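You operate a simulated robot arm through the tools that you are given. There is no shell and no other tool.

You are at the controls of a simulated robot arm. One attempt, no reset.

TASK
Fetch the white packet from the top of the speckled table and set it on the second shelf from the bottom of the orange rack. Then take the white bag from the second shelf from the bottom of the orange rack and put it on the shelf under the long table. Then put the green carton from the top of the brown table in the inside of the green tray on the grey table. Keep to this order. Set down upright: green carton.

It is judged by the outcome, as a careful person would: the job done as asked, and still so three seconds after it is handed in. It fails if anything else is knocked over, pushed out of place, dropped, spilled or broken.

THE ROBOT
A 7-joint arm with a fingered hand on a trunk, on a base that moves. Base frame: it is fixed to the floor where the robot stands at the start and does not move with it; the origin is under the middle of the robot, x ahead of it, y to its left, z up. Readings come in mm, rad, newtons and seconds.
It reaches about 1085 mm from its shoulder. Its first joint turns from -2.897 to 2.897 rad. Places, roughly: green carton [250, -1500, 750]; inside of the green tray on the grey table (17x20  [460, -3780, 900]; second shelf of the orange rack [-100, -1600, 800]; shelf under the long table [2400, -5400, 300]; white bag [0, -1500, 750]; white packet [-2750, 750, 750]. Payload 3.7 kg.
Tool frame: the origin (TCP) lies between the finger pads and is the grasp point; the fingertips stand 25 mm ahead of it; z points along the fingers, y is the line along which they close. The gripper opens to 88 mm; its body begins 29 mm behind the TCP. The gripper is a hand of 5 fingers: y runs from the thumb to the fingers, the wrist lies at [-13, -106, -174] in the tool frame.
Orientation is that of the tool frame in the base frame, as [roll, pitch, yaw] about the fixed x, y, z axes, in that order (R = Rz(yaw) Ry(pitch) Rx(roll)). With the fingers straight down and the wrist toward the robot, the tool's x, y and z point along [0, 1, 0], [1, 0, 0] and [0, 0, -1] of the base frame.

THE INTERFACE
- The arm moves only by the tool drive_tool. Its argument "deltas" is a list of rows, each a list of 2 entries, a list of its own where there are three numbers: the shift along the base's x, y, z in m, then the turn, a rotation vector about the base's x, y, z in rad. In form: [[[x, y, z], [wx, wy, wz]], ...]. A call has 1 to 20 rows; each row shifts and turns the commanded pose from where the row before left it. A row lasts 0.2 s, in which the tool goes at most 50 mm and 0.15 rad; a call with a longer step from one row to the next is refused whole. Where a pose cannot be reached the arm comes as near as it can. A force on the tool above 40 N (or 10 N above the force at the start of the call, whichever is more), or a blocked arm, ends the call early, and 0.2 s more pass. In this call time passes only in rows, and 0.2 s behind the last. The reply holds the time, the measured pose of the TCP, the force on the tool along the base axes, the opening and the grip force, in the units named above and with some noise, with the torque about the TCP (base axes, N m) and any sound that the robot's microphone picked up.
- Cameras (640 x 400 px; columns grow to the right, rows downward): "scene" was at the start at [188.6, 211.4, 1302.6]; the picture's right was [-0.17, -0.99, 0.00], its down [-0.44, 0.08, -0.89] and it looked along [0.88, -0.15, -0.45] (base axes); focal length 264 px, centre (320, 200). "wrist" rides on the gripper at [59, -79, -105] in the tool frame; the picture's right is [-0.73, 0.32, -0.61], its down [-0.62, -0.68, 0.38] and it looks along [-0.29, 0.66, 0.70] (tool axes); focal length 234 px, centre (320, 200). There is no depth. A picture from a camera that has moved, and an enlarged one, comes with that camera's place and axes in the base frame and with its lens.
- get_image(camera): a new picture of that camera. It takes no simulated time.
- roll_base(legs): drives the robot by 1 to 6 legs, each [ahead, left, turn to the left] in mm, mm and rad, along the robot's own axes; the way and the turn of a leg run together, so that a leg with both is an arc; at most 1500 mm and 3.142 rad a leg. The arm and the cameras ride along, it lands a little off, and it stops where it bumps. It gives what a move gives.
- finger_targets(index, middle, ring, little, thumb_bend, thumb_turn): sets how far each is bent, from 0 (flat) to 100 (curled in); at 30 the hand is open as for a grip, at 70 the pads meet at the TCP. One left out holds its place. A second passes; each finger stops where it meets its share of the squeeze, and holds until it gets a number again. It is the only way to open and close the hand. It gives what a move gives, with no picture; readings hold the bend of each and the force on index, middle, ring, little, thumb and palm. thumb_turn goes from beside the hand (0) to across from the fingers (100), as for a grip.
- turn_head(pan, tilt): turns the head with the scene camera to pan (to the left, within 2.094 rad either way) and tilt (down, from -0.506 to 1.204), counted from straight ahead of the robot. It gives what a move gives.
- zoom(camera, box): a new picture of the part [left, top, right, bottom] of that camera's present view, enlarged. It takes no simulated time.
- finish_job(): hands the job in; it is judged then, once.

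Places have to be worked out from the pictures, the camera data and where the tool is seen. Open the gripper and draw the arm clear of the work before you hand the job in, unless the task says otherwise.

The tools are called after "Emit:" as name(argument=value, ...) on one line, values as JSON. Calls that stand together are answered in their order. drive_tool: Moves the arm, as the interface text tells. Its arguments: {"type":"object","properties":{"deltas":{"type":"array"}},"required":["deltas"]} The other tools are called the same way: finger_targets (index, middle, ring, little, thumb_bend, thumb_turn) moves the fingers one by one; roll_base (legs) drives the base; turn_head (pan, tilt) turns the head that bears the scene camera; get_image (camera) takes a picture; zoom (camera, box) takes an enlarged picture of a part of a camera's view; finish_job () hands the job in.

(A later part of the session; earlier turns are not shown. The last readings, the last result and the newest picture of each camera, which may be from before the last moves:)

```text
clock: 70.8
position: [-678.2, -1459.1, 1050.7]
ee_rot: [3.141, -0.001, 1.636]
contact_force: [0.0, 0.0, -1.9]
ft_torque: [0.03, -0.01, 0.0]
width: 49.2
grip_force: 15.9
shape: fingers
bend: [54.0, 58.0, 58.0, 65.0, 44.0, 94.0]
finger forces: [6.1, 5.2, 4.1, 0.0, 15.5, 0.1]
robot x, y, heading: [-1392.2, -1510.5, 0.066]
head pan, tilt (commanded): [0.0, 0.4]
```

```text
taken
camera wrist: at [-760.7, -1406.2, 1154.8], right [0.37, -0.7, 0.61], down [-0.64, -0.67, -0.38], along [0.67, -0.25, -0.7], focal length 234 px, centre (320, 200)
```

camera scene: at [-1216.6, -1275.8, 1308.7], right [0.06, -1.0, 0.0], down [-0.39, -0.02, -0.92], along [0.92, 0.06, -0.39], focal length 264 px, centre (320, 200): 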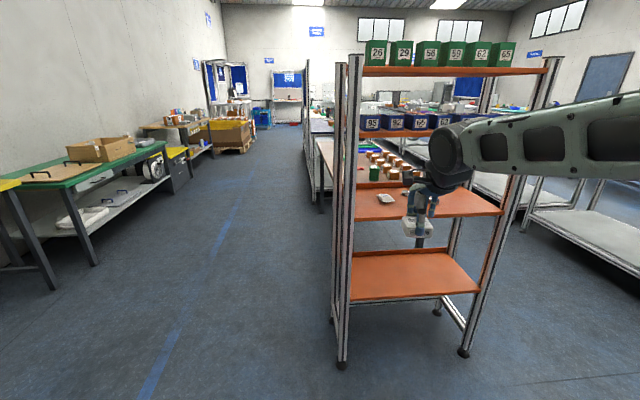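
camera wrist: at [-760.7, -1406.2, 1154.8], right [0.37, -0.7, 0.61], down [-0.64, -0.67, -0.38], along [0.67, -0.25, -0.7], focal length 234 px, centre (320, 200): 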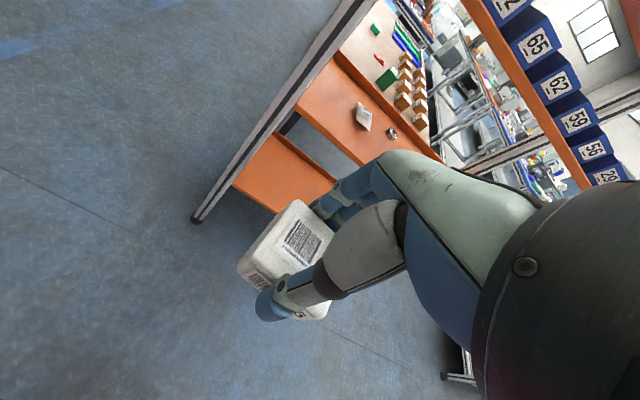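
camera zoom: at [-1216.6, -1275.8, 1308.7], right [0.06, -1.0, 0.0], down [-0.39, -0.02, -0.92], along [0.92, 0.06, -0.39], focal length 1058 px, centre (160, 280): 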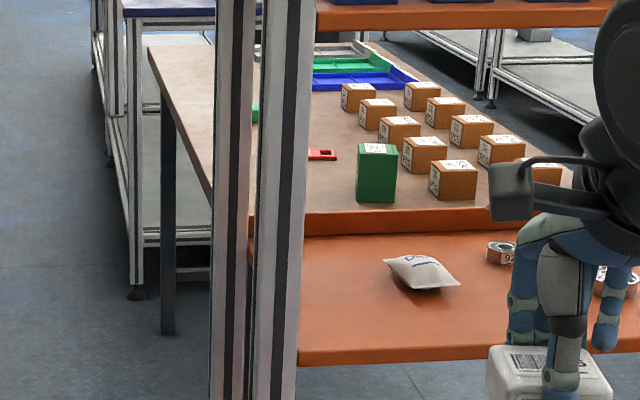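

The white bag is a small pillow pouch at about (-105, -1497, 855), 160 mm inside the shelf's front edge, with tape rolls to its right and a free front strip. I'll square up to the rack at a working distance.

Emit:
roll_base(legs=[[253, -97, 0], [0, 0, 0.084]])

Emit:
get_image(camera="scene")

Emit:
get_image(camera="wrist")

```text
clock: 73.2
position: [-424.4, -1482.4, 1050.0]
ee_rot: [3.141, 0.001, 1.717]
contact_force: [0.9, -1.4, -1.1]
ft_torque: [0.03, -0.01, 0.03]
width: 49.2
grip_force: 16.3
shape: fingers
bend: [54.0, 58.0, 58.0, 65.0, 44.0, 94.0]
finger forces: [6.1, 5.1, 4.0, 0.0, 15.3, 0.0]
robot x, y, heading: [-1134.8, -1594.9, 0.139]
head pan, tilt (commanded): [0.0, 0.4]
```

```text
taken
camera scene: at [-976.3, -1342.9, 1308.7], right [0.14, -0.99, 0.0], down [-0.39, -0.06, -0.92], along [0.91, 0.13, -0.39], focal length 264 px, centre (320, 200)
```

scene: 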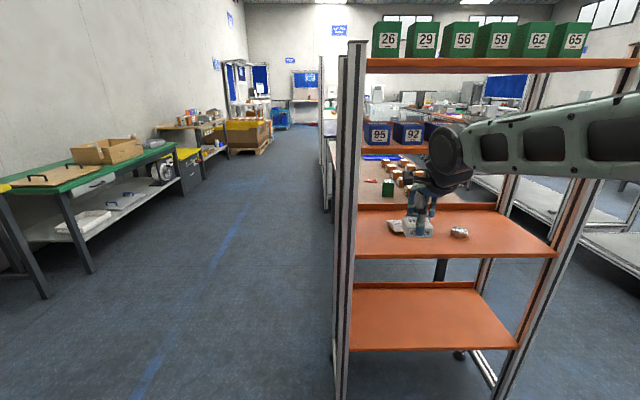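

```text
taken
camera wrist: at [-511.6, -1436.5, 1154.8], right [0.43, -0.67, 0.61], down [-0.58, -0.72, -0.38], along [0.69, -0.19, -0.7], focal length 234 px, centre (320, 200)
```

wrist: 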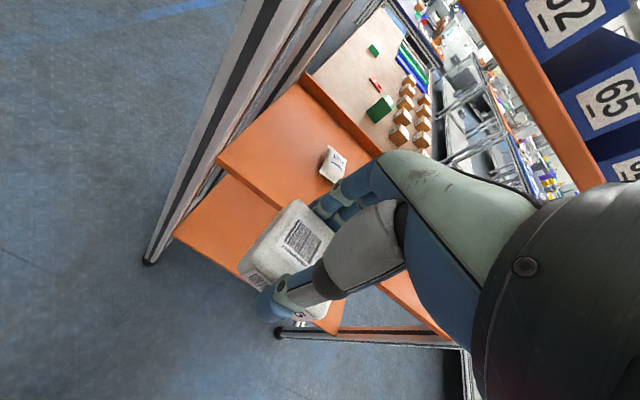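

Now squared up. Zooming on the second shelf for details.

Emit:
zoom(camera="scene", box=[340, 170, 570, 280])

Emit:
zoom(camera="wrist", box=[200, 80, 440, 230])

```text
2.78 times, centred on (455, 225) of scene
camera zoom: at [-976.3, -1342.9, 1308.7], right [0.14, -0.99, 0.0], down [-0.39, -0.06, -0.92], along [0.91, 0.13, -0.39], focal length 736 px, centre (-56, 130)
```

zoom: 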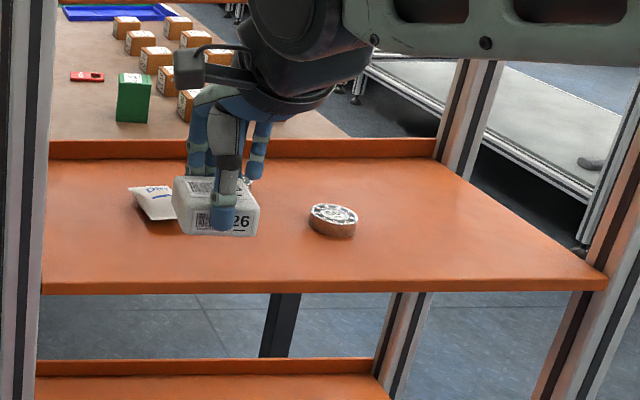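

```text
2.67 times, centred on (320, 155) of wrist
camera zoom: at [-511.6, -1436.5, 1154.8], right [0.43, -0.67, 0.61], down [-0.58, -0.72, -0.38], along [0.69, -0.19, -0.7], focal length 624 px, centre (320, 320)
```

zoom: 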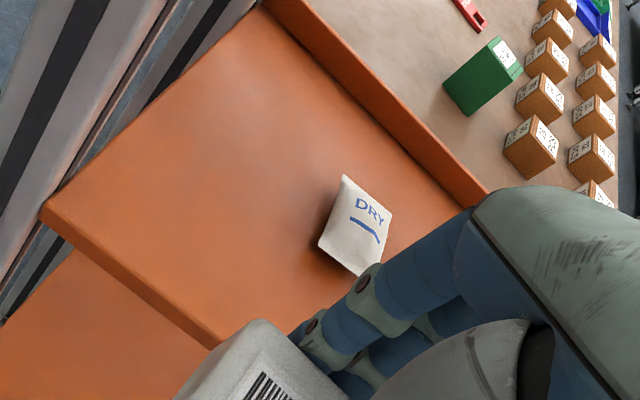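

The right end of the shelf (y≈-1830) is free. The bay is about 312 mm high (shelf top z≈840, next shelf z≈1152), so I'll tilt the hand ~23° forward and move right, in front of that spot.

Emit:
drive_tool(deltas=[[[0.001, -0.0422, -0.0144], [0.0062, -0.044, 0]], [[0.001, -0.0422, -0.0144], [0.0062, -0.044, 0]], [[0.001, -0.0422, -0.0144], [0.0062, -0.044, 0]], [[0.001, -0.0422, -0.0144], [0.0062, -0.044, 0]], [[0.001, -0.0422, -0.0144], [0.0062, -0.044, 0]], [[0.001, -0.0422, -0.0144], [0.0062, -0.044, 0]], [[0.001, -0.0422, -0.0144], [0.0062, -0.044, 0]], [[0.001, -0.0422, -0.0144], [0.0062, -0.044, 0]], [[0.001, -0.0422, -0.0144], [0.0062, -0.044, 0]]])

Emit:
turn_head(pan=-0.35, tilt=0.45)

Emit:
get_image(camera="scene")

Emit:
get_image(camera="wrist")

```text
clock: 75.2
position: [-416.7, -1863.5, 917.9]
ee_rot: [2.743, 0.004, 1.719]
contact_force: [0.2, 0.1, -1.0]
ft_torque: [0.02, -0.01, 0.0]
width: 48.9
grip_force: 15.6
shape: fingers
bend: [55.0, 58.0, 59.0, 65.0, 44.0, 94.0]
finger forces: [6.1, 5.1, 4.1, 0.0, 15.9, 0.0]
robot x, y, heading: [-1133.2, -1592.0, 0.146]
head pan, tilt (commanded): [0.0, 0.4]
```

```text
clock: 76.1
position: [-416.9, -1862.7, 917.9]
ee_rot: [2.742, 0.002, 1.717]
contact_force: [-0.3, -0.4, -0.6]
ft_torque: [0.04, 0.01, 0.0]
width: 49.0
grip_force: 15.8
shape: fingers
bend: [55.0, 58.0, 59.0, 65.0, 44.0, 94.0]
finger forces: [6.1, 5.0, 4.0, 0.0, 15.8, 0.0]
robot x, y, heading: [-1132.4, -1595.0, 0.143]
head pan, tilt (commanded): [-0.351, 0.45]
```

```text
taken
camera scene: at [-978.0, -1375.1, 1304.1], right [-0.21, -0.98, 0.0], down [-0.43, 0.09, -0.9], along [0.88, -0.19, -0.44], focal length 264 px, centre (320, 200)
```

scene: 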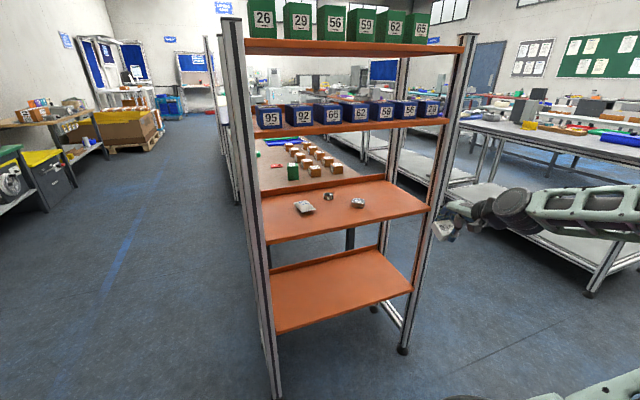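

```text
taken
camera wrist: at [-538.0, -1821.7, 984.0], right [0.17, -0.71, 0.69], down [-0.38, -0.69, -0.62], along [0.91, -0.16, -0.39], focal length 234 px, centre (320, 200)
```

wrist: 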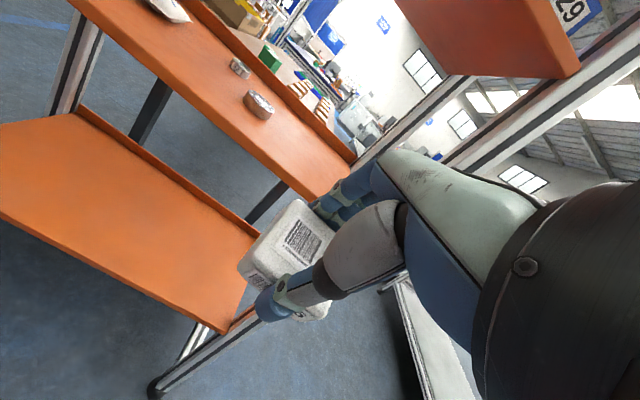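

Clear view: the free right end of the shelf is confirmed with the front line through (-297,-1356) and (-197,-1971). I'll move the packet in over the shelf to about (-141, -1817).

Emit:
drive_tool(deltas=[[[0.046, 0.0077, -0.002], [0, 0, 0]], [[0.046, 0.0077, -0.002], [0, 0, 0]], [[0.046, 0.0077, -0.002], [0, 0, 0]], [[0.046, 0.0077, -0.002], [0, 0, 0]], [[0.046, 0.0077, -0.002], [0, 0, 0]], [[0.046, 0.0077, -0.002], [0, 0, 0]]])

Emit:
get_image(camera="scene")

Emit:
get_image(camera="wrist")

Emit:
zoom(camera="scene", box=[320, 100, 520, 240])

```text
clock: 77.5
position: [-141.4, -1817.3, 905.6]
ee_rot: [2.741, 0.001, 1.716]
contact_force: [0.0, -0.8, -1.0]
ft_torque: [0.01, 0.02, 0.01]
width: 49.3
grip_force: 15.8
shape: fingers
bend: [55.0, 58.0, 59.0, 65.0, 44.0, 94.0]
finger forces: [6.2, 5.0, 3.9, 0.0, 15.9, 0.0]
robot x, y, heading: [-1132.1, -1593.7, 0.143]
head pan, tilt (commanded): [-0.351, 0.45]
```

```text
taken
camera scene: at [-978.2, -1375.3, 1304.1], right [-0.21, -0.98, 0.0], down [-0.43, 0.09, -0.9], along [0.88, -0.19, -0.44], focal length 264 px, centre (320, 200)
```

scene: 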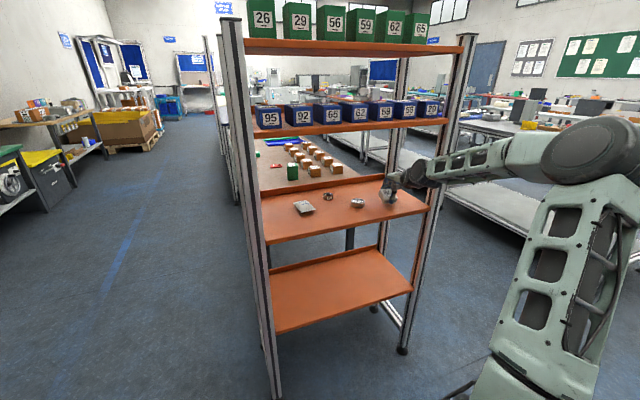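

```text
taken
camera wrist: at [-262.5, -1775.8, 972.6], right [0.17, -0.71, 0.69], down [-0.38, -0.69, -0.62], along [0.91, -0.16, -0.39], focal length 234 px, centre (320, 200)
```

wrist: 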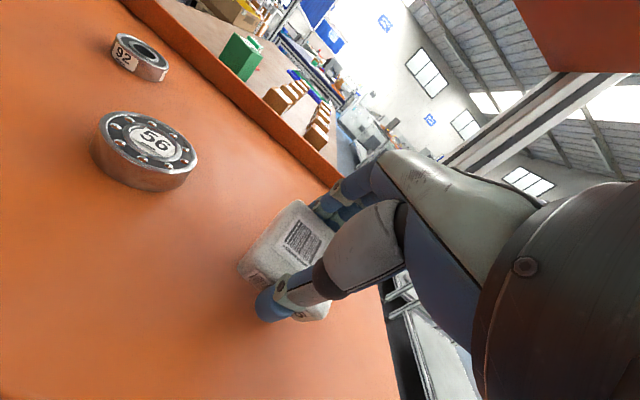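

```text
2.86 times, centred on (420, 170) of scene
camera zoom: at [-978.2, -1375.3, 1304.1], right [-0.21, -0.98, 0.0], down [-0.43, 0.09, -0.9], along [0.88, -0.19, -0.44], focal length 755 px, centre (34, 286)
```

zoom: 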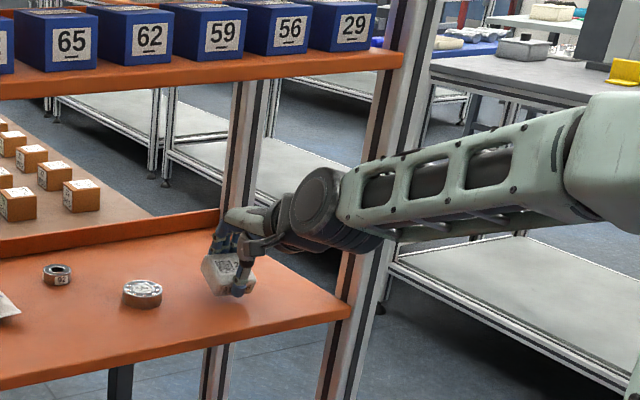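

The forearm sits well below the next shelf, so I can reduce the tilt to about 8° before lowering. I'll rotate back and lower to z≈882.

Emit:
drive_tool(deltas=[[[0, 0, 0], [-0.0125, 0.086, 0]], [[0, 0, 0], [-0.0125, 0.086, 0]], [[0, 0, 0], [-0.0125, 0.086, 0]], [[0, 0, -0.012], [0, 0, 0]], [[0, 0, -0.012], [0, 0, 0]]])

Emit:
get_image(camera="wrist")

Emit:
zoom(camera="scene", box=[320, 100, 520, 240])

```text
clock: 78.7
position: [-138.7, -1815.6, 886.2]
ee_rot: [2.999, 0.004, 1.717]
contact_force: [1.6, -0.6, 17.1]
ft_torque: [-0.03, 0.59, -0.01]
width: 47.8
grip_force: 20.2
shape: fingers
bend: [54.0, 58.0, 59.0, 65.0, 45.0, 95.0]
finger forces: [7.2, 5.5, 5.0, 0.0, 22.7, 0.1]
robot x, y, heading: [-1135.0, -1593.9, 0.142]
head pan, tilt (commanded): [-0.351, 0.45]
```

```text
taken
camera wrist: at [-239.7, -1770.8, 980.1], right [0.34, -0.68, 0.65], down [-0.52, -0.71, -0.47], along [0.78, -0.18, -0.59], focal length 234 px, centre (320, 200)
```

wrist: 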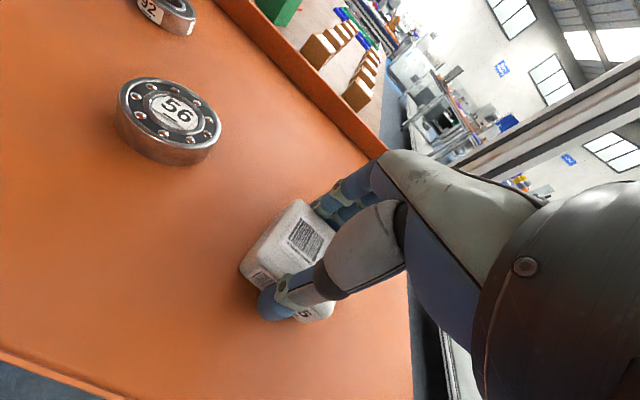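

```text
2.86 times, centred on (420, 170) of scene
camera zoom: at [-978.7, -1375.0, 1304.1], right [-0.21, -0.98, 0.0], down [-0.43, 0.09, -0.9], along [0.88, -0.19, -0.43], focal length 755 px, centre (34, 286)
```

zoom: 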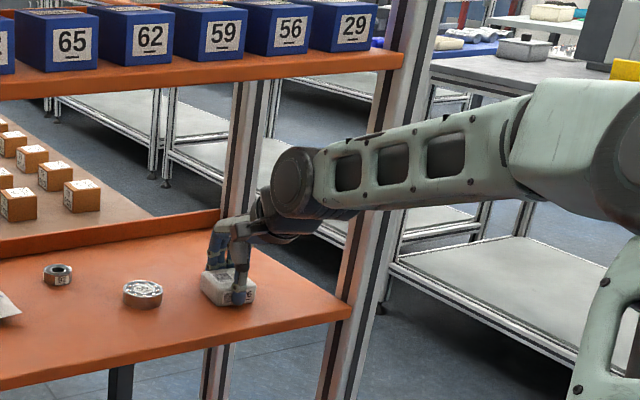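

The packet touched the shelf (17 N up at z=886). I'll ease up slightly and open the hand to release it.

Emit:
drive_tool(deltas=[[[0, 0, 0.002], [0, 0, 0]]])

Emit:
finger_targets(index=42, middle=42, ring=42, little=42, thumb_bend=34)

Emit:
get_image(camera="wrist")

Emit:
zoom(camera="scene", box=[340, 150, 480, 240])

```text
clock: 79.1
position: [-139.5, -1815.7, 886.8]
ee_rot: [3.003, 0.002, 1.718]
contact_force: [2.5, -0.7, 14.2]
ft_torque: [-0.03, 0.43, 0.02]
width: 48.0
grip_force: 19.5
shape: fingers
bend: [54.0, 58.0, 58.0, 65.0, 45.0, 95.0]
finger forces: [7.3, 5.5, 5.0, 0.0, 21.3, 0.0]
robot x, y, heading: [-1131.5, -1597.1, 0.137]
head pan, tilt (commanded): [-0.351, 0.45]
```

```text
clock: 80.1
position: [-138.7, -1815.8, 887.7]
ee_rot: [3.003, 0.001, 1.72]
contact_force: [0.5, -0.1, 0.3]
ft_torque: [-0.02, 0.0, 0.0]
width: 67.6
grip_force: 0.2
shape: fingers
bend: [42.0, 42.0, 42.0, 42.0, 34.0, 97.0]
finger forces: [0.0, 0.1, 0.0, 0.0, 0.1, 0.0]
robot x, y, heading: [-1133.8, -1590.6, 0.139]
head pan, tilt (commanded): [-0.351, 0.45]
```

```text
taken
camera wrist: at [-239.3, -1771.3, 979.7], right [0.34, -0.68, 0.65], down [-0.52, -0.71, -0.47], along [0.78, -0.18, -0.6], focal length 234 px, centre (320, 200)
```

wrist: 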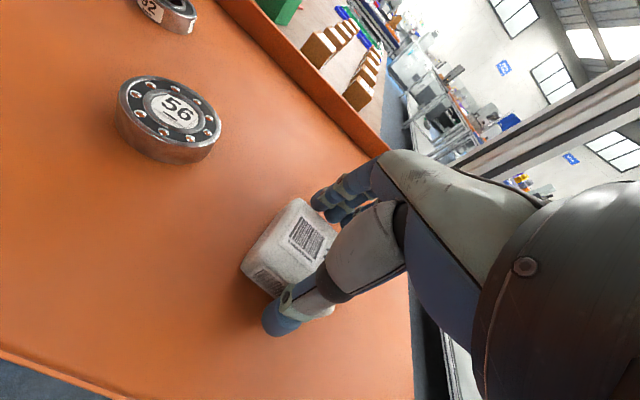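

```text
4.44 times, centred on (410, 195) of scene
camera zoom: at [-978.1, -1375.1, 1304.1], right [-0.21, -0.98, 0.0], down [-0.43, 0.09, -0.9], along [0.88, -0.19, -0.44], focal length 1175 px, centre (-80, 222)
```

zoom: 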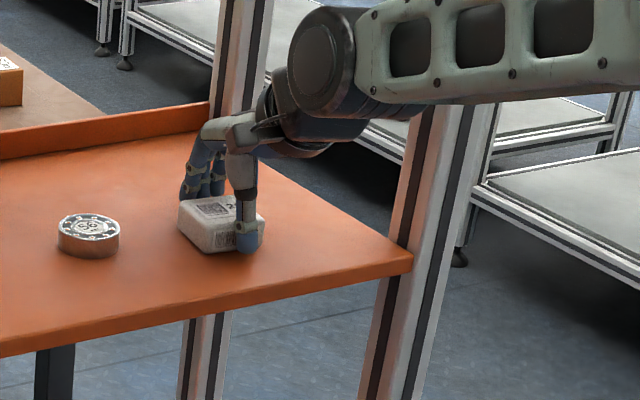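

The packet rests flat on the shelf and is free. I'll open fully, then raise and back out.

Emit:
finger_targets(index=30, middle=30, ring=30, little=30, thumb_bend=30)

Emit:
drive_tool(deltas=[[[-0.002, 0, 0.012], [0, 0, 0]], [[-0.003, 0, 0.015], [0, 0, 0]], [[-0.005, 0, 0.015], [0, 0, 0]], [[-0.02, -0.003, 0.005], [0, 0, 0]], [[-0.045, -0.006, 0], [0, 0, 0]], [[-0.045, -0.006, 0], [0, 0, 0]], [[-0.045, -0.006, 0], [0, 0, 0]], [[-0.045, -0.006, 0], [0, 0, 0]], [[-0.045, -0.006, 0], [0, 0, 0]]])

Emit:
get_image(camera="scene")

Emit:
zoom(camera="scene", box=[260, 160, 440, 260])

```text
clock: 81.1
position: [-138.9, -1816.0, 886.8]
ee_rot: [3.003, 0.001, 1.717]
contact_force: [-1.0, 0.3, 1.0]
ft_torque: [-0.01, -0.01, -0.01]
width: 84.3
grip_force: 0.0
shape: fingers
bend: [30.0, 30.0, 30.0, 30.0, 30.0, 97.0]
finger forces: [0.0, 0.0, 0.0, 0.0, 0.0, 0.0]
robot x, y, heading: [-1131.6, -1591.0, 0.139]
head pan, tilt (commanded): [-0.351, 0.45]
```

```text
clock: 83.1
position: [-395.0, -1846.2, 933.0]
ee_rot: [3.004, 0.003, 1.717]
contact_force: [-0.1, 0.9, -0.1]
ft_torque: [-0.01, 0.03, 0.0]
width: 84.6
grip_force: 0.1
shape: fingers
bend: [30.0, 30.0, 30.0, 30.0, 30.0, 97.0]
finger forces: [0.0, 0.0, 0.0, 0.0, 0.0, 0.0]
robot x, y, heading: [-1133.9, -1595.2, 0.147]
head pan, tilt (commanded): [-0.351, 0.45]
```

```text
taken
camera scene: at [-978.0, -1375.0, 1304.1], right [-0.21, -0.98, 0.0], down [-0.43, 0.09, -0.9], along [0.88, -0.19, -0.44], focal length 264 px, centre (320, 200)
```

scene: 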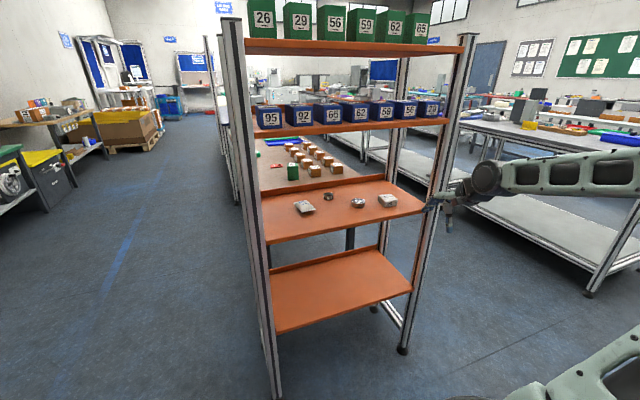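

```text
3.56 times, centred on (350, 210) of scene
camera zoom: at [-978.0, -1375.0, 1304.1], right [-0.21, -0.98, 0.0], down [-0.43, 0.09, -0.9], along [0.88, -0.19, -0.44], focal length 940 px, centre (213, 164)
```

zoom: 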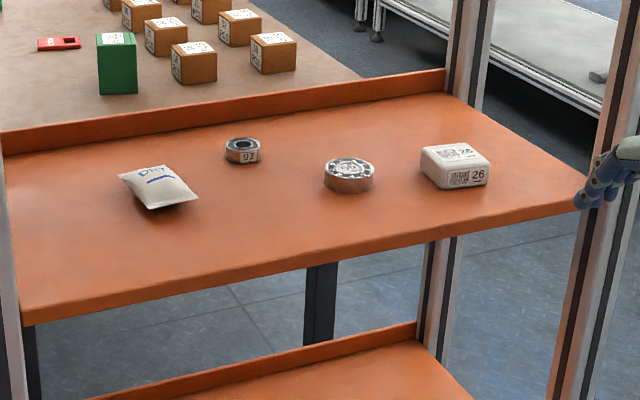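

The packet (26) sits flat on the shelf. The bag is about 82×56 mm with its long axis pointing into the shelf, so it's best grasped from the rack's north end. I'll retract the arm and drive around to face south there.

Emit:
drive_tool(deltas=[[[-0.0296, 0.0346, 0.0181], [0, 0, 0]], [[-0.0246, 0.0396, 0.0141], [0, 0, 0]], [[-0.0196, 0.0396, 0.0181], [0, 0, 0]], [[-0.0196, 0.0396, 0.0181], [0, 0, 0]], [[-0.0196, 0.0396, 0.0181], [0, 0, 0]], [[-0.0146, 0.0396, 0.0181], [0, 0, 0]], [[-0.0096, 0.0396, 0.0181], [0, 0, 0]]])

Emit:
roll_base(legs=[[0, 1110, 0], [0, 0, -1.563]])

Emit:
turn_head(pan=0.5, tilt=0.45)

Emit:
get_image(camera="scene")

```text
clock: 84.7
position: [-532.5, -1576.9, 1055.7]
ee_rot: [3.004, 0.002, 1.717]
contact_force: [-0.1, -0.5, -0.4]
ft_torque: [0.0, 0.03, 0.0]
width: 84.4
grip_force: 0.0
shape: fingers
bend: [30.0, 30.0, 30.0, 30.0, 30.0, 97.0]
finger forces: [0.0, 0.0, 0.1, 0.1, 0.0, 0.0]
robot x, y, heading: [-1133.0, -1595.5, 0.14]
head pan, tilt (commanded): [-0.351, 0.45]
```

```text
clock: 94.2
position: [-1286.8, -1113.9, 1054.9]
ee_rot: [3.005, 0.001, 0.127]
contact_force: [0.3, 0.7, -0.4]
ft_torque: [-0.02, 0.0, -0.04]
width: 84.5
grip_force: 0.1
shape: fingers
bend: [30.0, 30.0, 30.0, 30.0, 30.0, 97.0]
finger forces: [0.0, 0.0, 0.1, 0.0, 0.0, 0.0]
robot x, y, heading: [-1287.7, -513.1, -1.445]
head pan, tilt (commanded): [-0.351, 0.45]
```

```text
clock: 95.3
position: [-1287.5, -1113.1, 1055.7]
ee_rot: [3.006, 0.002, 0.127]
contact_force: [0.1, 0.4, -0.2]
ft_torque: [0.0, -0.03, 0.01]
width: 84.7
grip_force: 0.1
shape: fingers
bend: [30.0, 30.0, 30.0, 30.0, 30.0, 97.0]
finger forces: [0.0, 0.0, 0.0, 0.1, 0.0, 0.1]
robot x, y, heading: [-1294.0, -510.9, -1.439]
head pan, tilt (commanded): [0.499, 0.45]
```

```text
taken
camera scene: at [-1006.3, -657.3, 1304.1], right [-0.81, -0.58, 0.0], down [-0.25, 0.35, -0.9], along [0.53, -0.73, -0.44], focal length 264 px, centre (320, 200)
```

scene: 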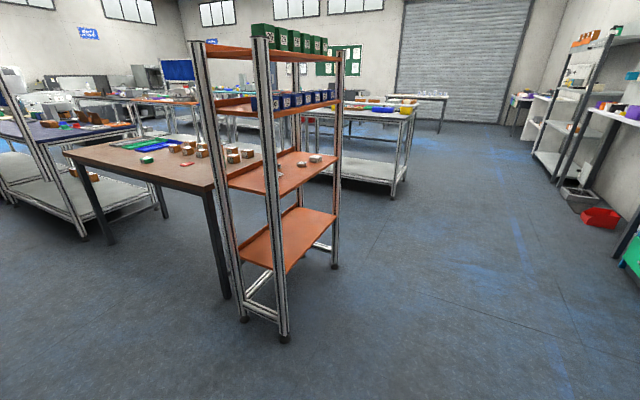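

Good overview. I'll slide left (east) to line up with the rack's north end.

Emit:
roll_base(legs=[[100, 1050, 0], [0, 0, 0.03]])

Emit:
turn_head(pan=-0.15, tilt=0.5)

Emit:
get_image(camera="scene")

Emit:
get_image(camera="wrist")

```text
clock: 101.2
position: [-217.9, -1094.3, 1055.5]
ee_rot: [3.003, 0.002, 0.136]
contact_force: [-0.2, -0.2, 0.0]
ft_torque: [-0.03, -0.02, 0.01]
width: 84.2
grip_force: 0.0
shape: fingers
bend: [30.0, 30.0, 30.0, 30.0, 30.0, 97.0]
finger forces: [0.0, 0.1, 0.0, 0.0, 0.0, 0.0]
robot x, y, heading: [-225.4, -493.0, -1.44]
head pan, tilt (commanded): [0.499, 0.45]
```

```text
clock: 102.2
position: [-216.5, -1094.1, 1055.6]
ee_rot: [3.004, 0.001, 0.137]
contact_force: [0.0, -0.5, 0.6]
ft_torque: [0.0, -0.02, -0.02]
width: 84.4
grip_force: 0.0
shape: fingers
bend: [30.0, 30.0, 30.0, 30.0, 30.0, 97.0]
finger forces: [0.1, 0.0, 0.0, 0.0, 0.0, 0.0]
robot x, y, heading: [-229.3, -494.3, -1.442]
head pan, tilt (commanded): [-0.15, 0.499]
```

```text
taken
camera scene: at [5.9, -652.4, 1299.6], right [-1.0, 0.02, 0.0], down [0.01, 0.48, -0.88], along [-0.02, -0.88, -0.48], focal length 264 px, centre (320, 200)
```

scene: 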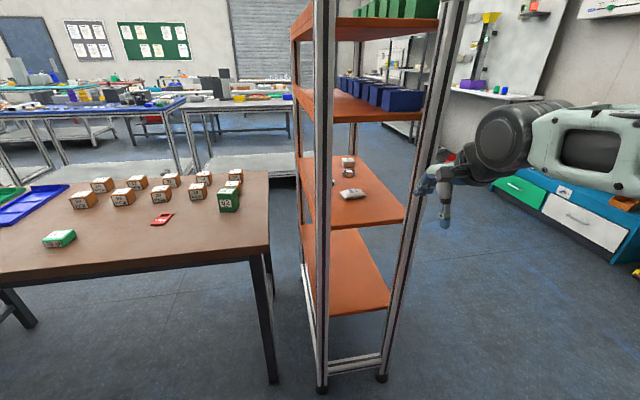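

```text
taken
camera wrist: at [-170.5, -994.6, 1149.2], right [-0.69, -0.33, 0.65], down [-0.7, 0.53, -0.47], along [-0.19, -0.78, -0.6], focal length 234 px, centre (320, 200)
```

wrist: 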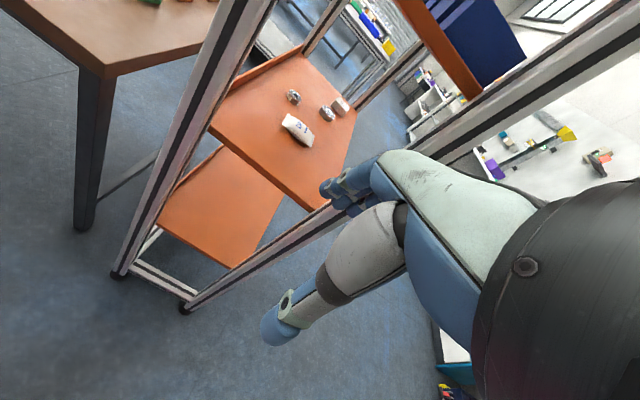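

Lined up; the bag computes to (-125, -1497, 866) from both cameras. I'll zoom for its exact orientation.

Emit:
zoom(camera="scene", box=[290, 140, 430, 240])

Emit:
zoom(camera="wrist", box=[200, 40, 400, 220])

```text
4.00 times, centred on (360, 190) of scene
camera zoom: at [5.9, -652.4, 1299.6], right [-1.0, 0.02, 0.0], down [0.01, 0.48, -0.88], along [-0.02, -0.88, -0.48], focal length 1058 px, centre (160, 240)
```

zoom: 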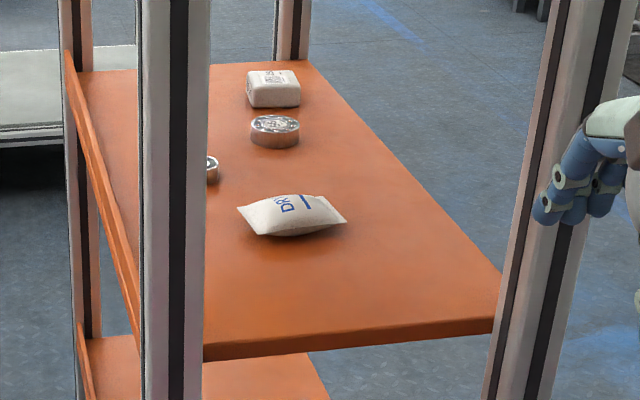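

```text
2.22 times, centred on (300, 130) of wrist
camera zoom: at [-170.5, -994.6, 1149.2], right [-0.69, -0.33, 0.65], down [-0.7, 0.53, -0.47], along [-0.19, -0.78, -0.6], focal length 520 px, centre (364, 356)
```

zoom: 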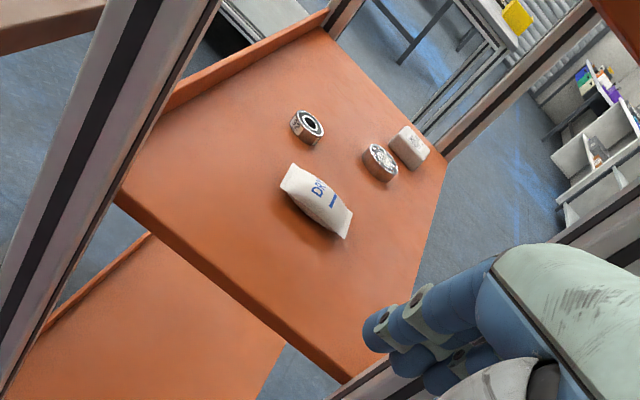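

Bag's long axis is ~0.27 rad off the x-axis, about 85×56×26 mm, centred (-131,-1500). I need a nearly vertical hand there, so I'll check the clearance under the third shelf.

Emit:
zoom(camera="scene", box=[280, 70, 440, 170])

Emit:
zoom(camera="scene", box=[400, 60, 640, 260])

```text
4.00 times, centred on (360, 120) of scene
camera zoom: at [5.9, -652.4, 1299.6], right [-1.0, 0.02, 0.0], down [0.01, 0.48, -0.88], along [-0.02, -0.88, -0.48], focal length 1058 px, centre (160, 520)
```

zoom: 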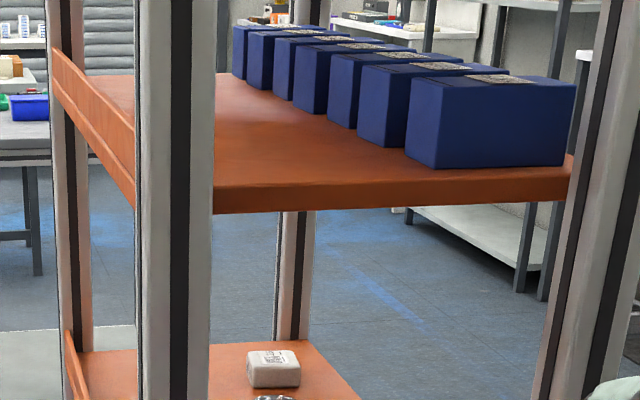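

```text
2.00 times, centred on (520, 160) of scene
camera zoom: at [5.9, -652.4, 1299.6], right [-1.0, 0.02, 0.0], down [0.01, 0.48, -0.88], along [-0.02, -0.88, -0.48], focal length 529 px, centre (-80, 280)
```

zoom: 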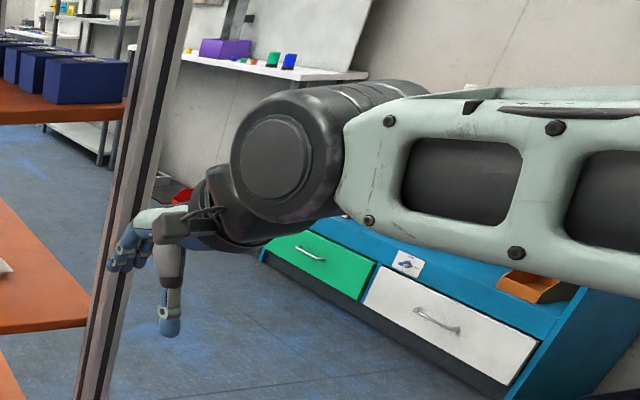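

The bay under the third shelf is about 300 mm high and the end gap between posts is ~215 mm. To keep the forearm centred and flat, I'll shift the base left (east) ~200 mm and back ~70 mm.

Emit:
roll_base(legs=[[-70, 200, 0]])

Emit:
turn_head(pan=-0.3, tilt=0.5)

Emit:
get_image(camera="scene")

```text
clock: 103.8
position: [-28.8, -996.8, 1055.7]
ee_rot: [3.005, 0.003, 0.143]
contact_force: [-0.9, 0.3, -0.1]
ft_torque: [-0.03, 0.0, 0.0]
width: 84.6
grip_force: 0.0
shape: fingers
bend: [30.0, 30.0, 30.0, 30.0, 30.0, 97.0]
finger forces: [0.1, 0.0, 0.1, 0.1, 0.0, 0.1]
robot x, y, heading: [-44.2, -397.1, -1.428]
head pan, tilt (commanded): [-0.15, 0.499]
```

```text
clock: 104.5
position: [-30.0, -997.2, 1055.8]
ee_rot: [3.004, 0.002, 0.144]
contact_force: [0.6, -0.6, 0.1]
ft_torque: [-0.01, 0.01, -0.01]
width: 84.5
grip_force: 0.1
shape: fingers
bend: [30.0, 30.0, 30.0, 30.0, 30.0, 97.0]
finger forces: [0.0, 0.0, 0.0, 0.0, 0.0, 0.0]
robot x, y, heading: [-46.6, -398.3, -1.424]
head pan, tilt (commanded): [-0.3, 0.499]
```

```text
taken
camera scene: at [176.4, -553.4, 1299.6], right [-0.99, 0.16, 0.0], down [0.08, 0.47, -0.88], along [-0.14, -0.87, -0.48], focal length 264 px, centre (320, 200)
```

scene: 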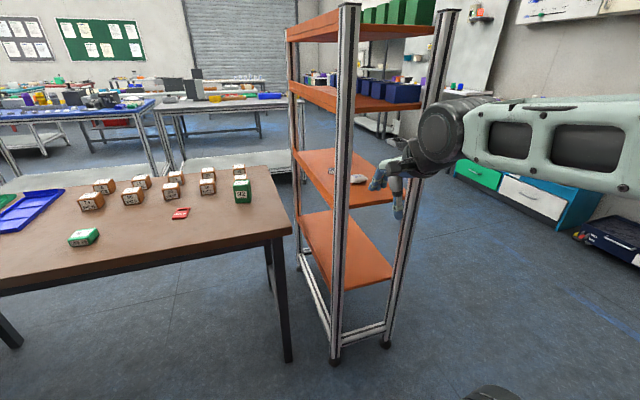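

I'll bring the hand to a point just outside the rack's end, tilted ~20°, with a slight yaw to align with the bag.

Emit:
drive_tool(deltas=[[[-0.0225, -0.0305, -0.021], [-0.0352, -0.0051, 0.0125]], [[-0.0225, -0.0305, -0.021], [-0.0352, -0.0051, 0.0125]], [[-0.0225, -0.0305, -0.021], [-0.0352, -0.0051, 0.0125]], [[-0.0225, -0.0305, -0.021], [-0.0352, -0.0051, 0.0125]], [[-0.0225, -0.0305, -0.021], [-0.0352, -0.0051, 0.0125]], [[-0.0225, -0.0305, -0.021], [-0.0352, -0.0051, 0.0125]]])

Emit:
get_image(camera="scene")

Emit:
get_image(camera="wrist")

```text
clock: 105.9
position: [-164.9, -1181.1, 930.2]
ee_rot: [2.789, 0.01, 0.219]
contact_force: [-0.3, -0.7, 0.1]
ft_torque: [-0.01, -0.01, 0.0]
width: 84.7
grip_force: 0.0
shape: fingers
bend: [30.0, 30.0, 30.0, 30.0, 30.0, 97.0]
finger forces: [0.1, 0.1, 0.0, 0.0, 0.1, 0.0]
robot x, y, heading: [-44.9, -395.0, -1.429]
head pan, tilt (commanded): [-0.3, 0.499]
```

```text
taken
camera scene: at [176.5, -553.2, 1299.6], right [-0.99, 0.16, 0.0], down [0.08, 0.47, -0.88], along [-0.14, -0.87, -0.48], focal length 264 px, centre (320, 200)
```

scene: 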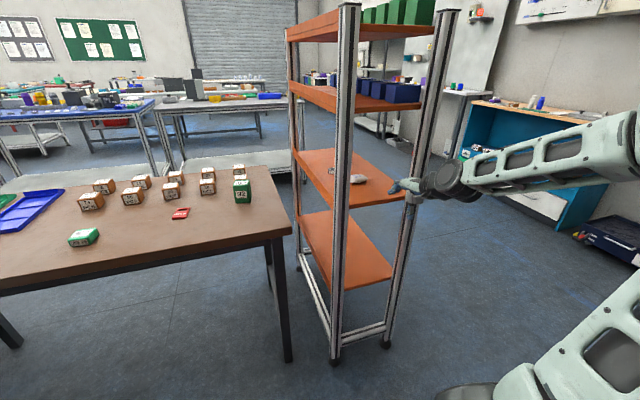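

```text
taken
camera wrist: at [-130.5, -1061.2, 1001.4], right [-0.68, -0.25, 0.69], down [-0.72, 0.36, -0.59], along [-0.1, -0.9, -0.42], focal length 234 px, centre (320, 200)
```

wrist: 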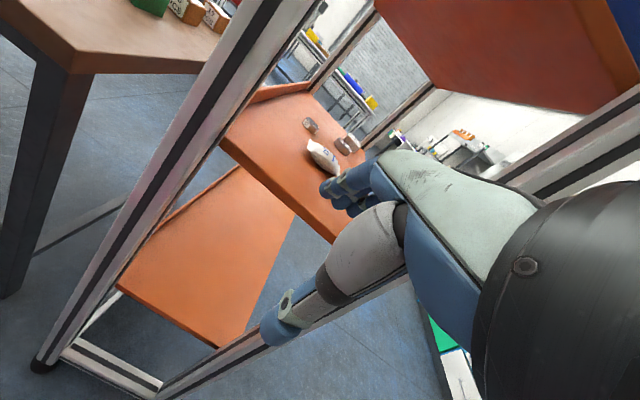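

The path between the posts looks clear. I'll enter partway along the rack axis.

Emit:
drive_tool(deltas=[[[0.0074, -0.0478, 0], [0, 0, 0]], [[0.0074, -0.0478, 0], [0, 0, 0]], [[0.0074, -0.0478, 0], [0, 0, 0]], [[0.0074, -0.0478, 0], [0, 0, 0]], [[0.0074, -0.0478, 0], [0, 0, 0]]])

Emit:
get_image(camera="scene")

Emit:
get_image(camera="wrist")

Emit:
zoom(camera="scene", box=[300, 80, 500, 240])

```text
clock: 107.1
position: [-127.4, -1422.2, 929.8]
ee_rot: [2.79, 0.01, 0.215]
contact_force: [-1.2, -0.8, 0.6]
ft_torque: [0.01, 0.05, -0.05]
width: 84.3
grip_force: 0.0
shape: fingers
bend: [30.0, 30.0, 30.0, 30.0, 30.0, 97.0]
finger forces: [0.0, 0.0, 0.0, 0.1, 0.0, 0.0]
robot x, y, heading: [-46.8, -394.4, -1.435]
head pan, tilt (commanded): [-0.3, 0.499]
```

```text
taken
camera scene: at [176.3, -553.1, 1299.6], right [-0.99, 0.16, 0.0], down [0.08, 0.47, -0.88], along [-0.14, -0.87, -0.48], focal length 264 px, centre (320, 200)
```

scene: 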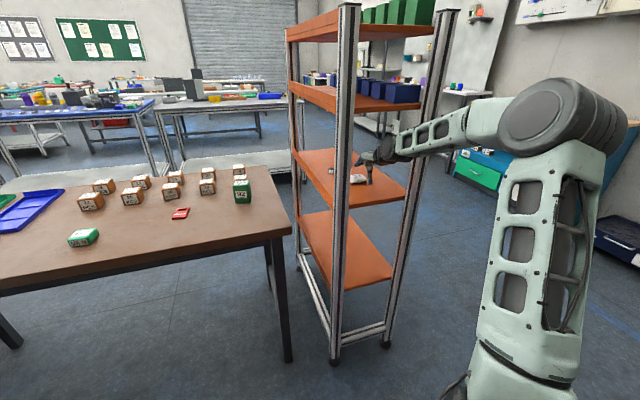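

```text
taken
camera wrist: at [-93.2, -1301.6, 1001.7], right [-0.68, -0.24, 0.69], down [-0.72, 0.36, -0.59], along [-0.1, -0.9, -0.42], focal length 234 px, centre (320, 200)
```

wrist: 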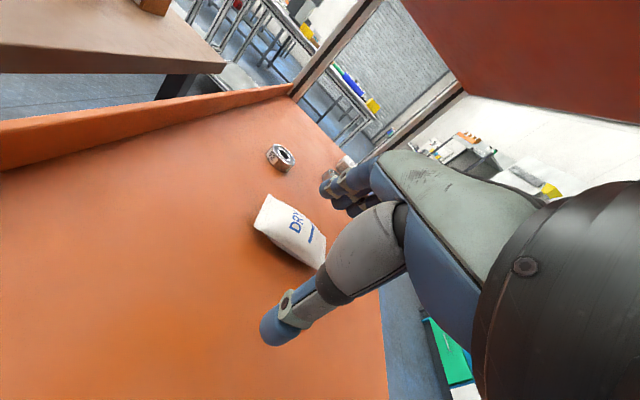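

```text
2.50 times, centred on (400, 160) of scene
camera zoom: at [176.3, -553.1, 1299.6], right [-0.99, 0.16, 0.0], down [0.08, 0.47, -0.88], along [-0.14, -0.87, -0.48], focal length 661 px, centre (120, 300)
```

zoom: 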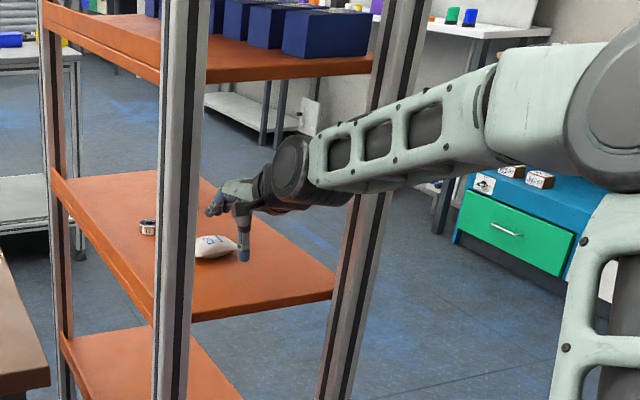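

Bag at (-124.5,-1499.5), short axis about -1.285 rad; I'll move over it, then bring the hand near vertical with a bit more yaw, and check.

Emit:
drive_tool(deltas=[[[0.002, -0.039, 0], [0, 0, 0.03]], [[0.001, -0.039, 0], [0, 0, 0.03]], [[0, 0, -0.005], [0.098, 0.021, 0]], [[0, 0, -0.005], [0.098, 0.021, 0]], [[0, 0, -0.008], [0.098, 0.021, 0]]])

Emit:
get_image(camera="wrist")

Emit:
zoom(camera="scene", box=[300, 80, 500, 240])

```text
clock: 108.3
position: [-125.5, -1496.9, 911.5]
ee_rot: [3.089, -0.012, 0.278]
contact_force: [0.3, 0.9, -0.1]
ft_torque: [0.0, 0.03, 0.0]
width: 84.8
grip_force: 0.0
shape: fingers
bend: [30.0, 30.0, 30.0, 30.0, 30.0, 97.0]
finger forces: [0.0, 0.0, 0.0, 0.0, 0.0, 0.1]
robot x, y, heading: [-43.9, -396.0, -1.437]
head pan, tilt (commanded): [-0.3, 0.499]
```

```text
taken
camera wrist: at [-91.1, -1400.7, 1013.3], right [-0.63, -0.48, 0.62], down [-0.78, 0.47, -0.42], along [-0.08, -0.74, -0.66], focal length 234 px, centre (320, 200)
```

wrist: 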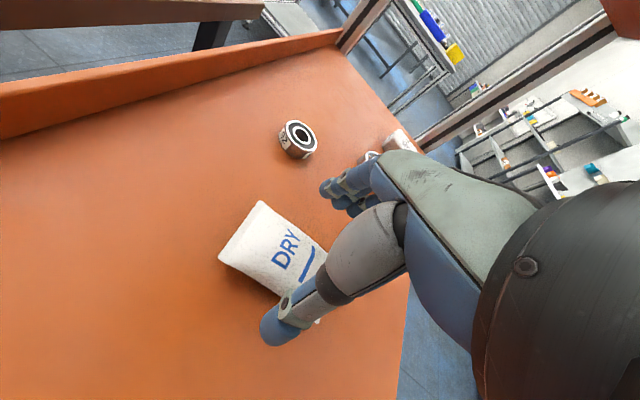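

```text
2.50 times, centred on (400, 160) of scene
camera zoom: at [176.3, -553.3, 1299.6], right [-0.99, 0.16, 0.0], down [0.08, 0.47, -0.88], along [-0.14, -0.87, -0.48], focal length 661 px, centre (120, 300)
```

zoom: 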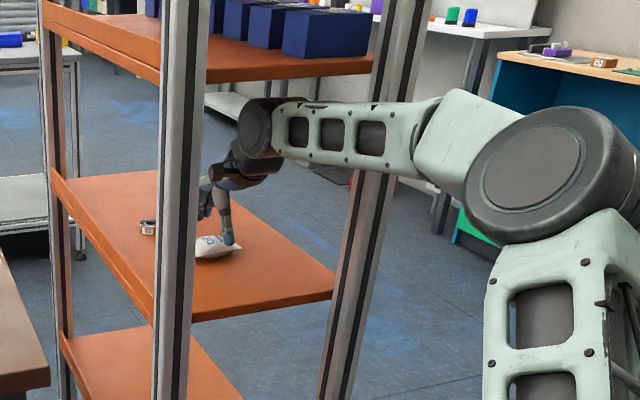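

Aligned over the bag (center ≈ (-122,-1496)). Lowering towards the shelf with force guard.

Emit:
drive_tool(deltas=[[[0.001, 0, -0.012], [0, 0, 0]], [[0.001, 0, -0.012], [0, 0, 0]], [[0, 0, -0.006], [0, 0, 0]]])

Emit:
get_image(camera="wrist")

Emit:
zoom(camera="scene", box=[320, 110, 440, 210])

```text
clock: 109.1
position: [-122.0, -1496.7, 881.5]
ee_rot: [3.088, -0.011, 0.274]
contact_force: [0.8, 0.6, -0.3]
ft_torque: [-0.03, -0.04, 0.01]
width: 84.5
grip_force: 0.1
shape: fingers
bend: [30.0, 30.0, 30.0, 30.0, 30.0, 97.0]
finger forces: [0.0, 0.1, 0.0, 0.0, 0.1, 0.0]
robot x, y, heading: [-40.8, -395.1, -1.433]
head pan, tilt (commanded): [-0.3, 0.499]
```

```text
taken
camera wrist: at [-89.4, -1401.5, 982.9], right [-0.63, -0.48, 0.62], down [-0.78, 0.47, -0.43], along [-0.08, -0.74, -0.66], focal length 234 px, centre (320, 200)
```

wrist: 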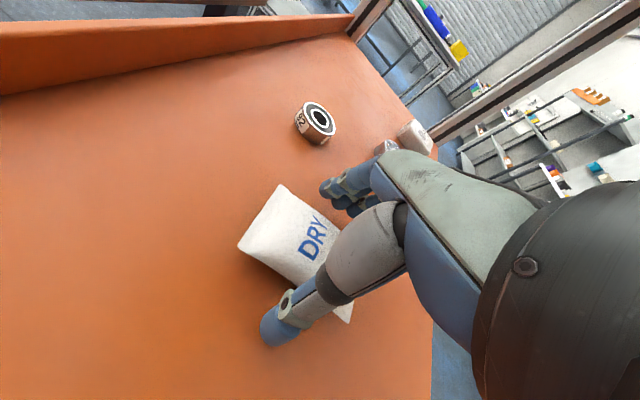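

```text
4.00 times, centred on (380, 160) of scene
camera zoom: at [176.4, -553.4, 1299.6], right [-0.99, 0.16, 0.0], down [0.08, 0.47, -0.88], along [-0.14, -0.87, -0.48], focal length 1058 px, centre (80, 360)
```

zoom: 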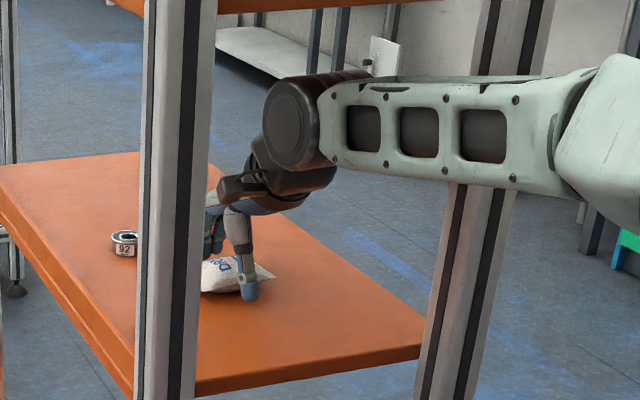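

Thumb and fingers straddle the bag, tips just above the shelf. I'll lower 3 mm more and close.

Emit:
drive_tool(deltas=[[[0.001, 0.001, -0.003], [0, 0, 0]]])

Emit:
finger_targets(index=68, middle=68, ring=68, little=68, thumb_bend=68)

Emit:
get_image(camera="wrist")

Emit:
zoom(camera="scene", box=[320, 110, 440, 210])

```text
clock: 109.5
position: [-119.5, -1497.7, 878.5]
ee_rot: [3.089, -0.01, 0.278]
contact_force: [-0.1, 0.1, 0.3]
ft_torque: [0.03, -0.02, -0.02]
width: 84.9
grip_force: 0.1
shape: fingers
bend: [30.0, 30.0, 30.0, 30.0, 30.0, 97.0]
finger forces: [0.0, 0.1, 0.0, 0.1, 0.0, 0.0]
robot x, y, heading: [-42.8, -396.6, -1.435]
head pan, tilt (commanded): [-0.3, 0.499]
```

```text
clock: 110.5
position: [-119.5, -1497.4, 878.9]
ee_rot: [3.089, -0.009, 0.278]
contact_force: [0.9, -1.9, 2.6]
ft_torque: [-0.09, -0.05, 0.05]
width: 45.5
grip_force: 20.0
shape: fingers
bend: [56.0, 60.0, 61.0, 66.0, 47.0, 93.0]
finger forces: [7.4, 8.8, 4.3, 1.4, 18.7, 0.0]
robot x, y, heading: [-40.9, -401.8, -1.433]
head pan, tilt (commanded): [-0.3, 0.499]
```

```text
taken
camera wrist: at [-87.5, -1400.3, 980.5], right [-0.63, -0.48, 0.62], down [-0.78, 0.47, -0.43], along [-0.08, -0.74, -0.66], focal length 234 px, centre (320, 200)
```

wrist: 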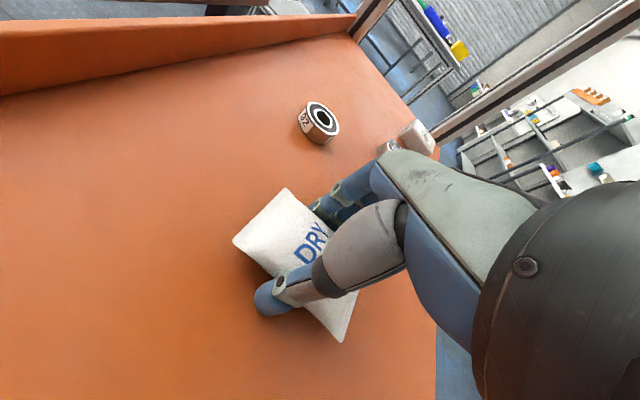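

```text
4.00 times, centred on (380, 160) of scene
camera zoom: at [176.4, -553.3, 1299.6], right [-0.99, 0.16, 0.0], down [0.08, 0.47, -0.88], along [-0.14, -0.87, -0.48], focal length 1058 px, centre (80, 360)
```

zoom: 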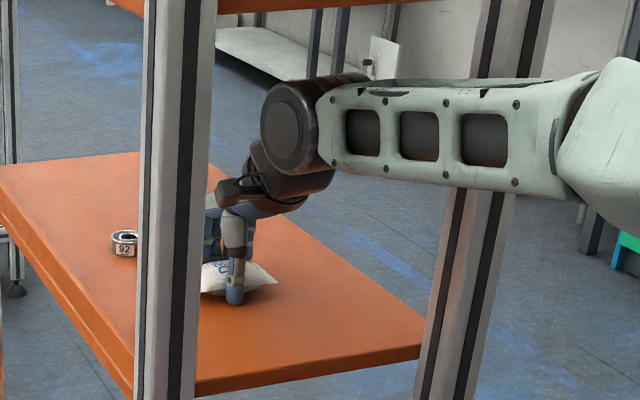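

Grip reads 20 N at 45 mm. I'll lift 25 mm and check it comes along.

Emit:
drive_tool(deltas=[[[0, 0, 0.01], [0, 0, 0]], [[0, 0, 0.015], [0, 0, 0]]])

Emit:
get_image(camera="wrist")

Emit:
zoom(camera="scene", box=[320, 110, 440, 210])

```text
clock: 111.1
position: [-119.7, -1495.3, 902.5]
ee_rot: [3.089, -0.01, 0.277]
contact_force: [1.0, 0.2, -0.4]
ft_torque: [-0.02, -0.02, -0.01]
width: 45.3
grip_force: 18.9
shape: fingers
bend: [56.0, 60.0, 61.0, 66.0, 47.0, 93.0]
finger forces: [7.3, 5.8, 4.2, 1.2, 18.8, 0.1]
robot x, y, heading: [-46.2, -401.8, -1.434]
head pan, tilt (commanded): [-0.3, 0.499]
```

```text
taken
camera wrist: at [-88.0, -1398.8, 1004.0], right [-0.63, -0.48, 0.62], down [-0.78, 0.47, -0.42], along [-0.08, -0.74, -0.66], focal length 234 px, centre (320, 200)
```

wrist: 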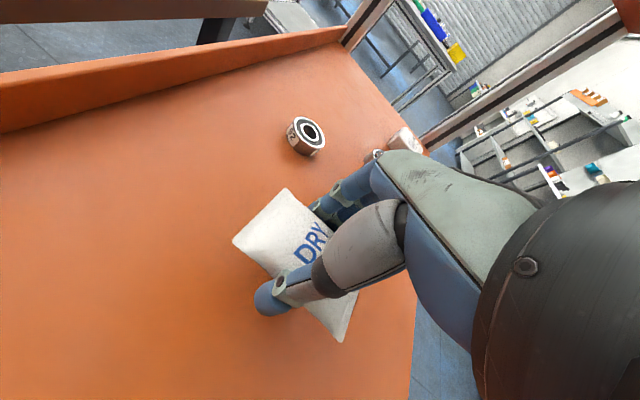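

```text
4.00 times, centred on (380, 160) of scene
camera zoom: at [176.3, -553.5, 1299.6], right [-0.99, 0.16, 0.0], down [0.08, 0.47, -0.88], along [-0.14, -0.87, -0.48], focal length 1058 px, centre (80, 360)
```

zoom: 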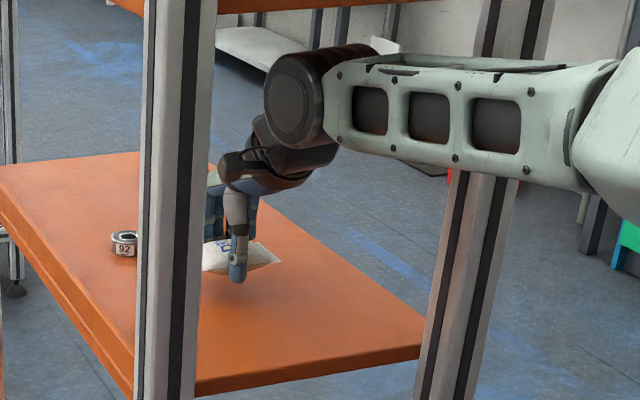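

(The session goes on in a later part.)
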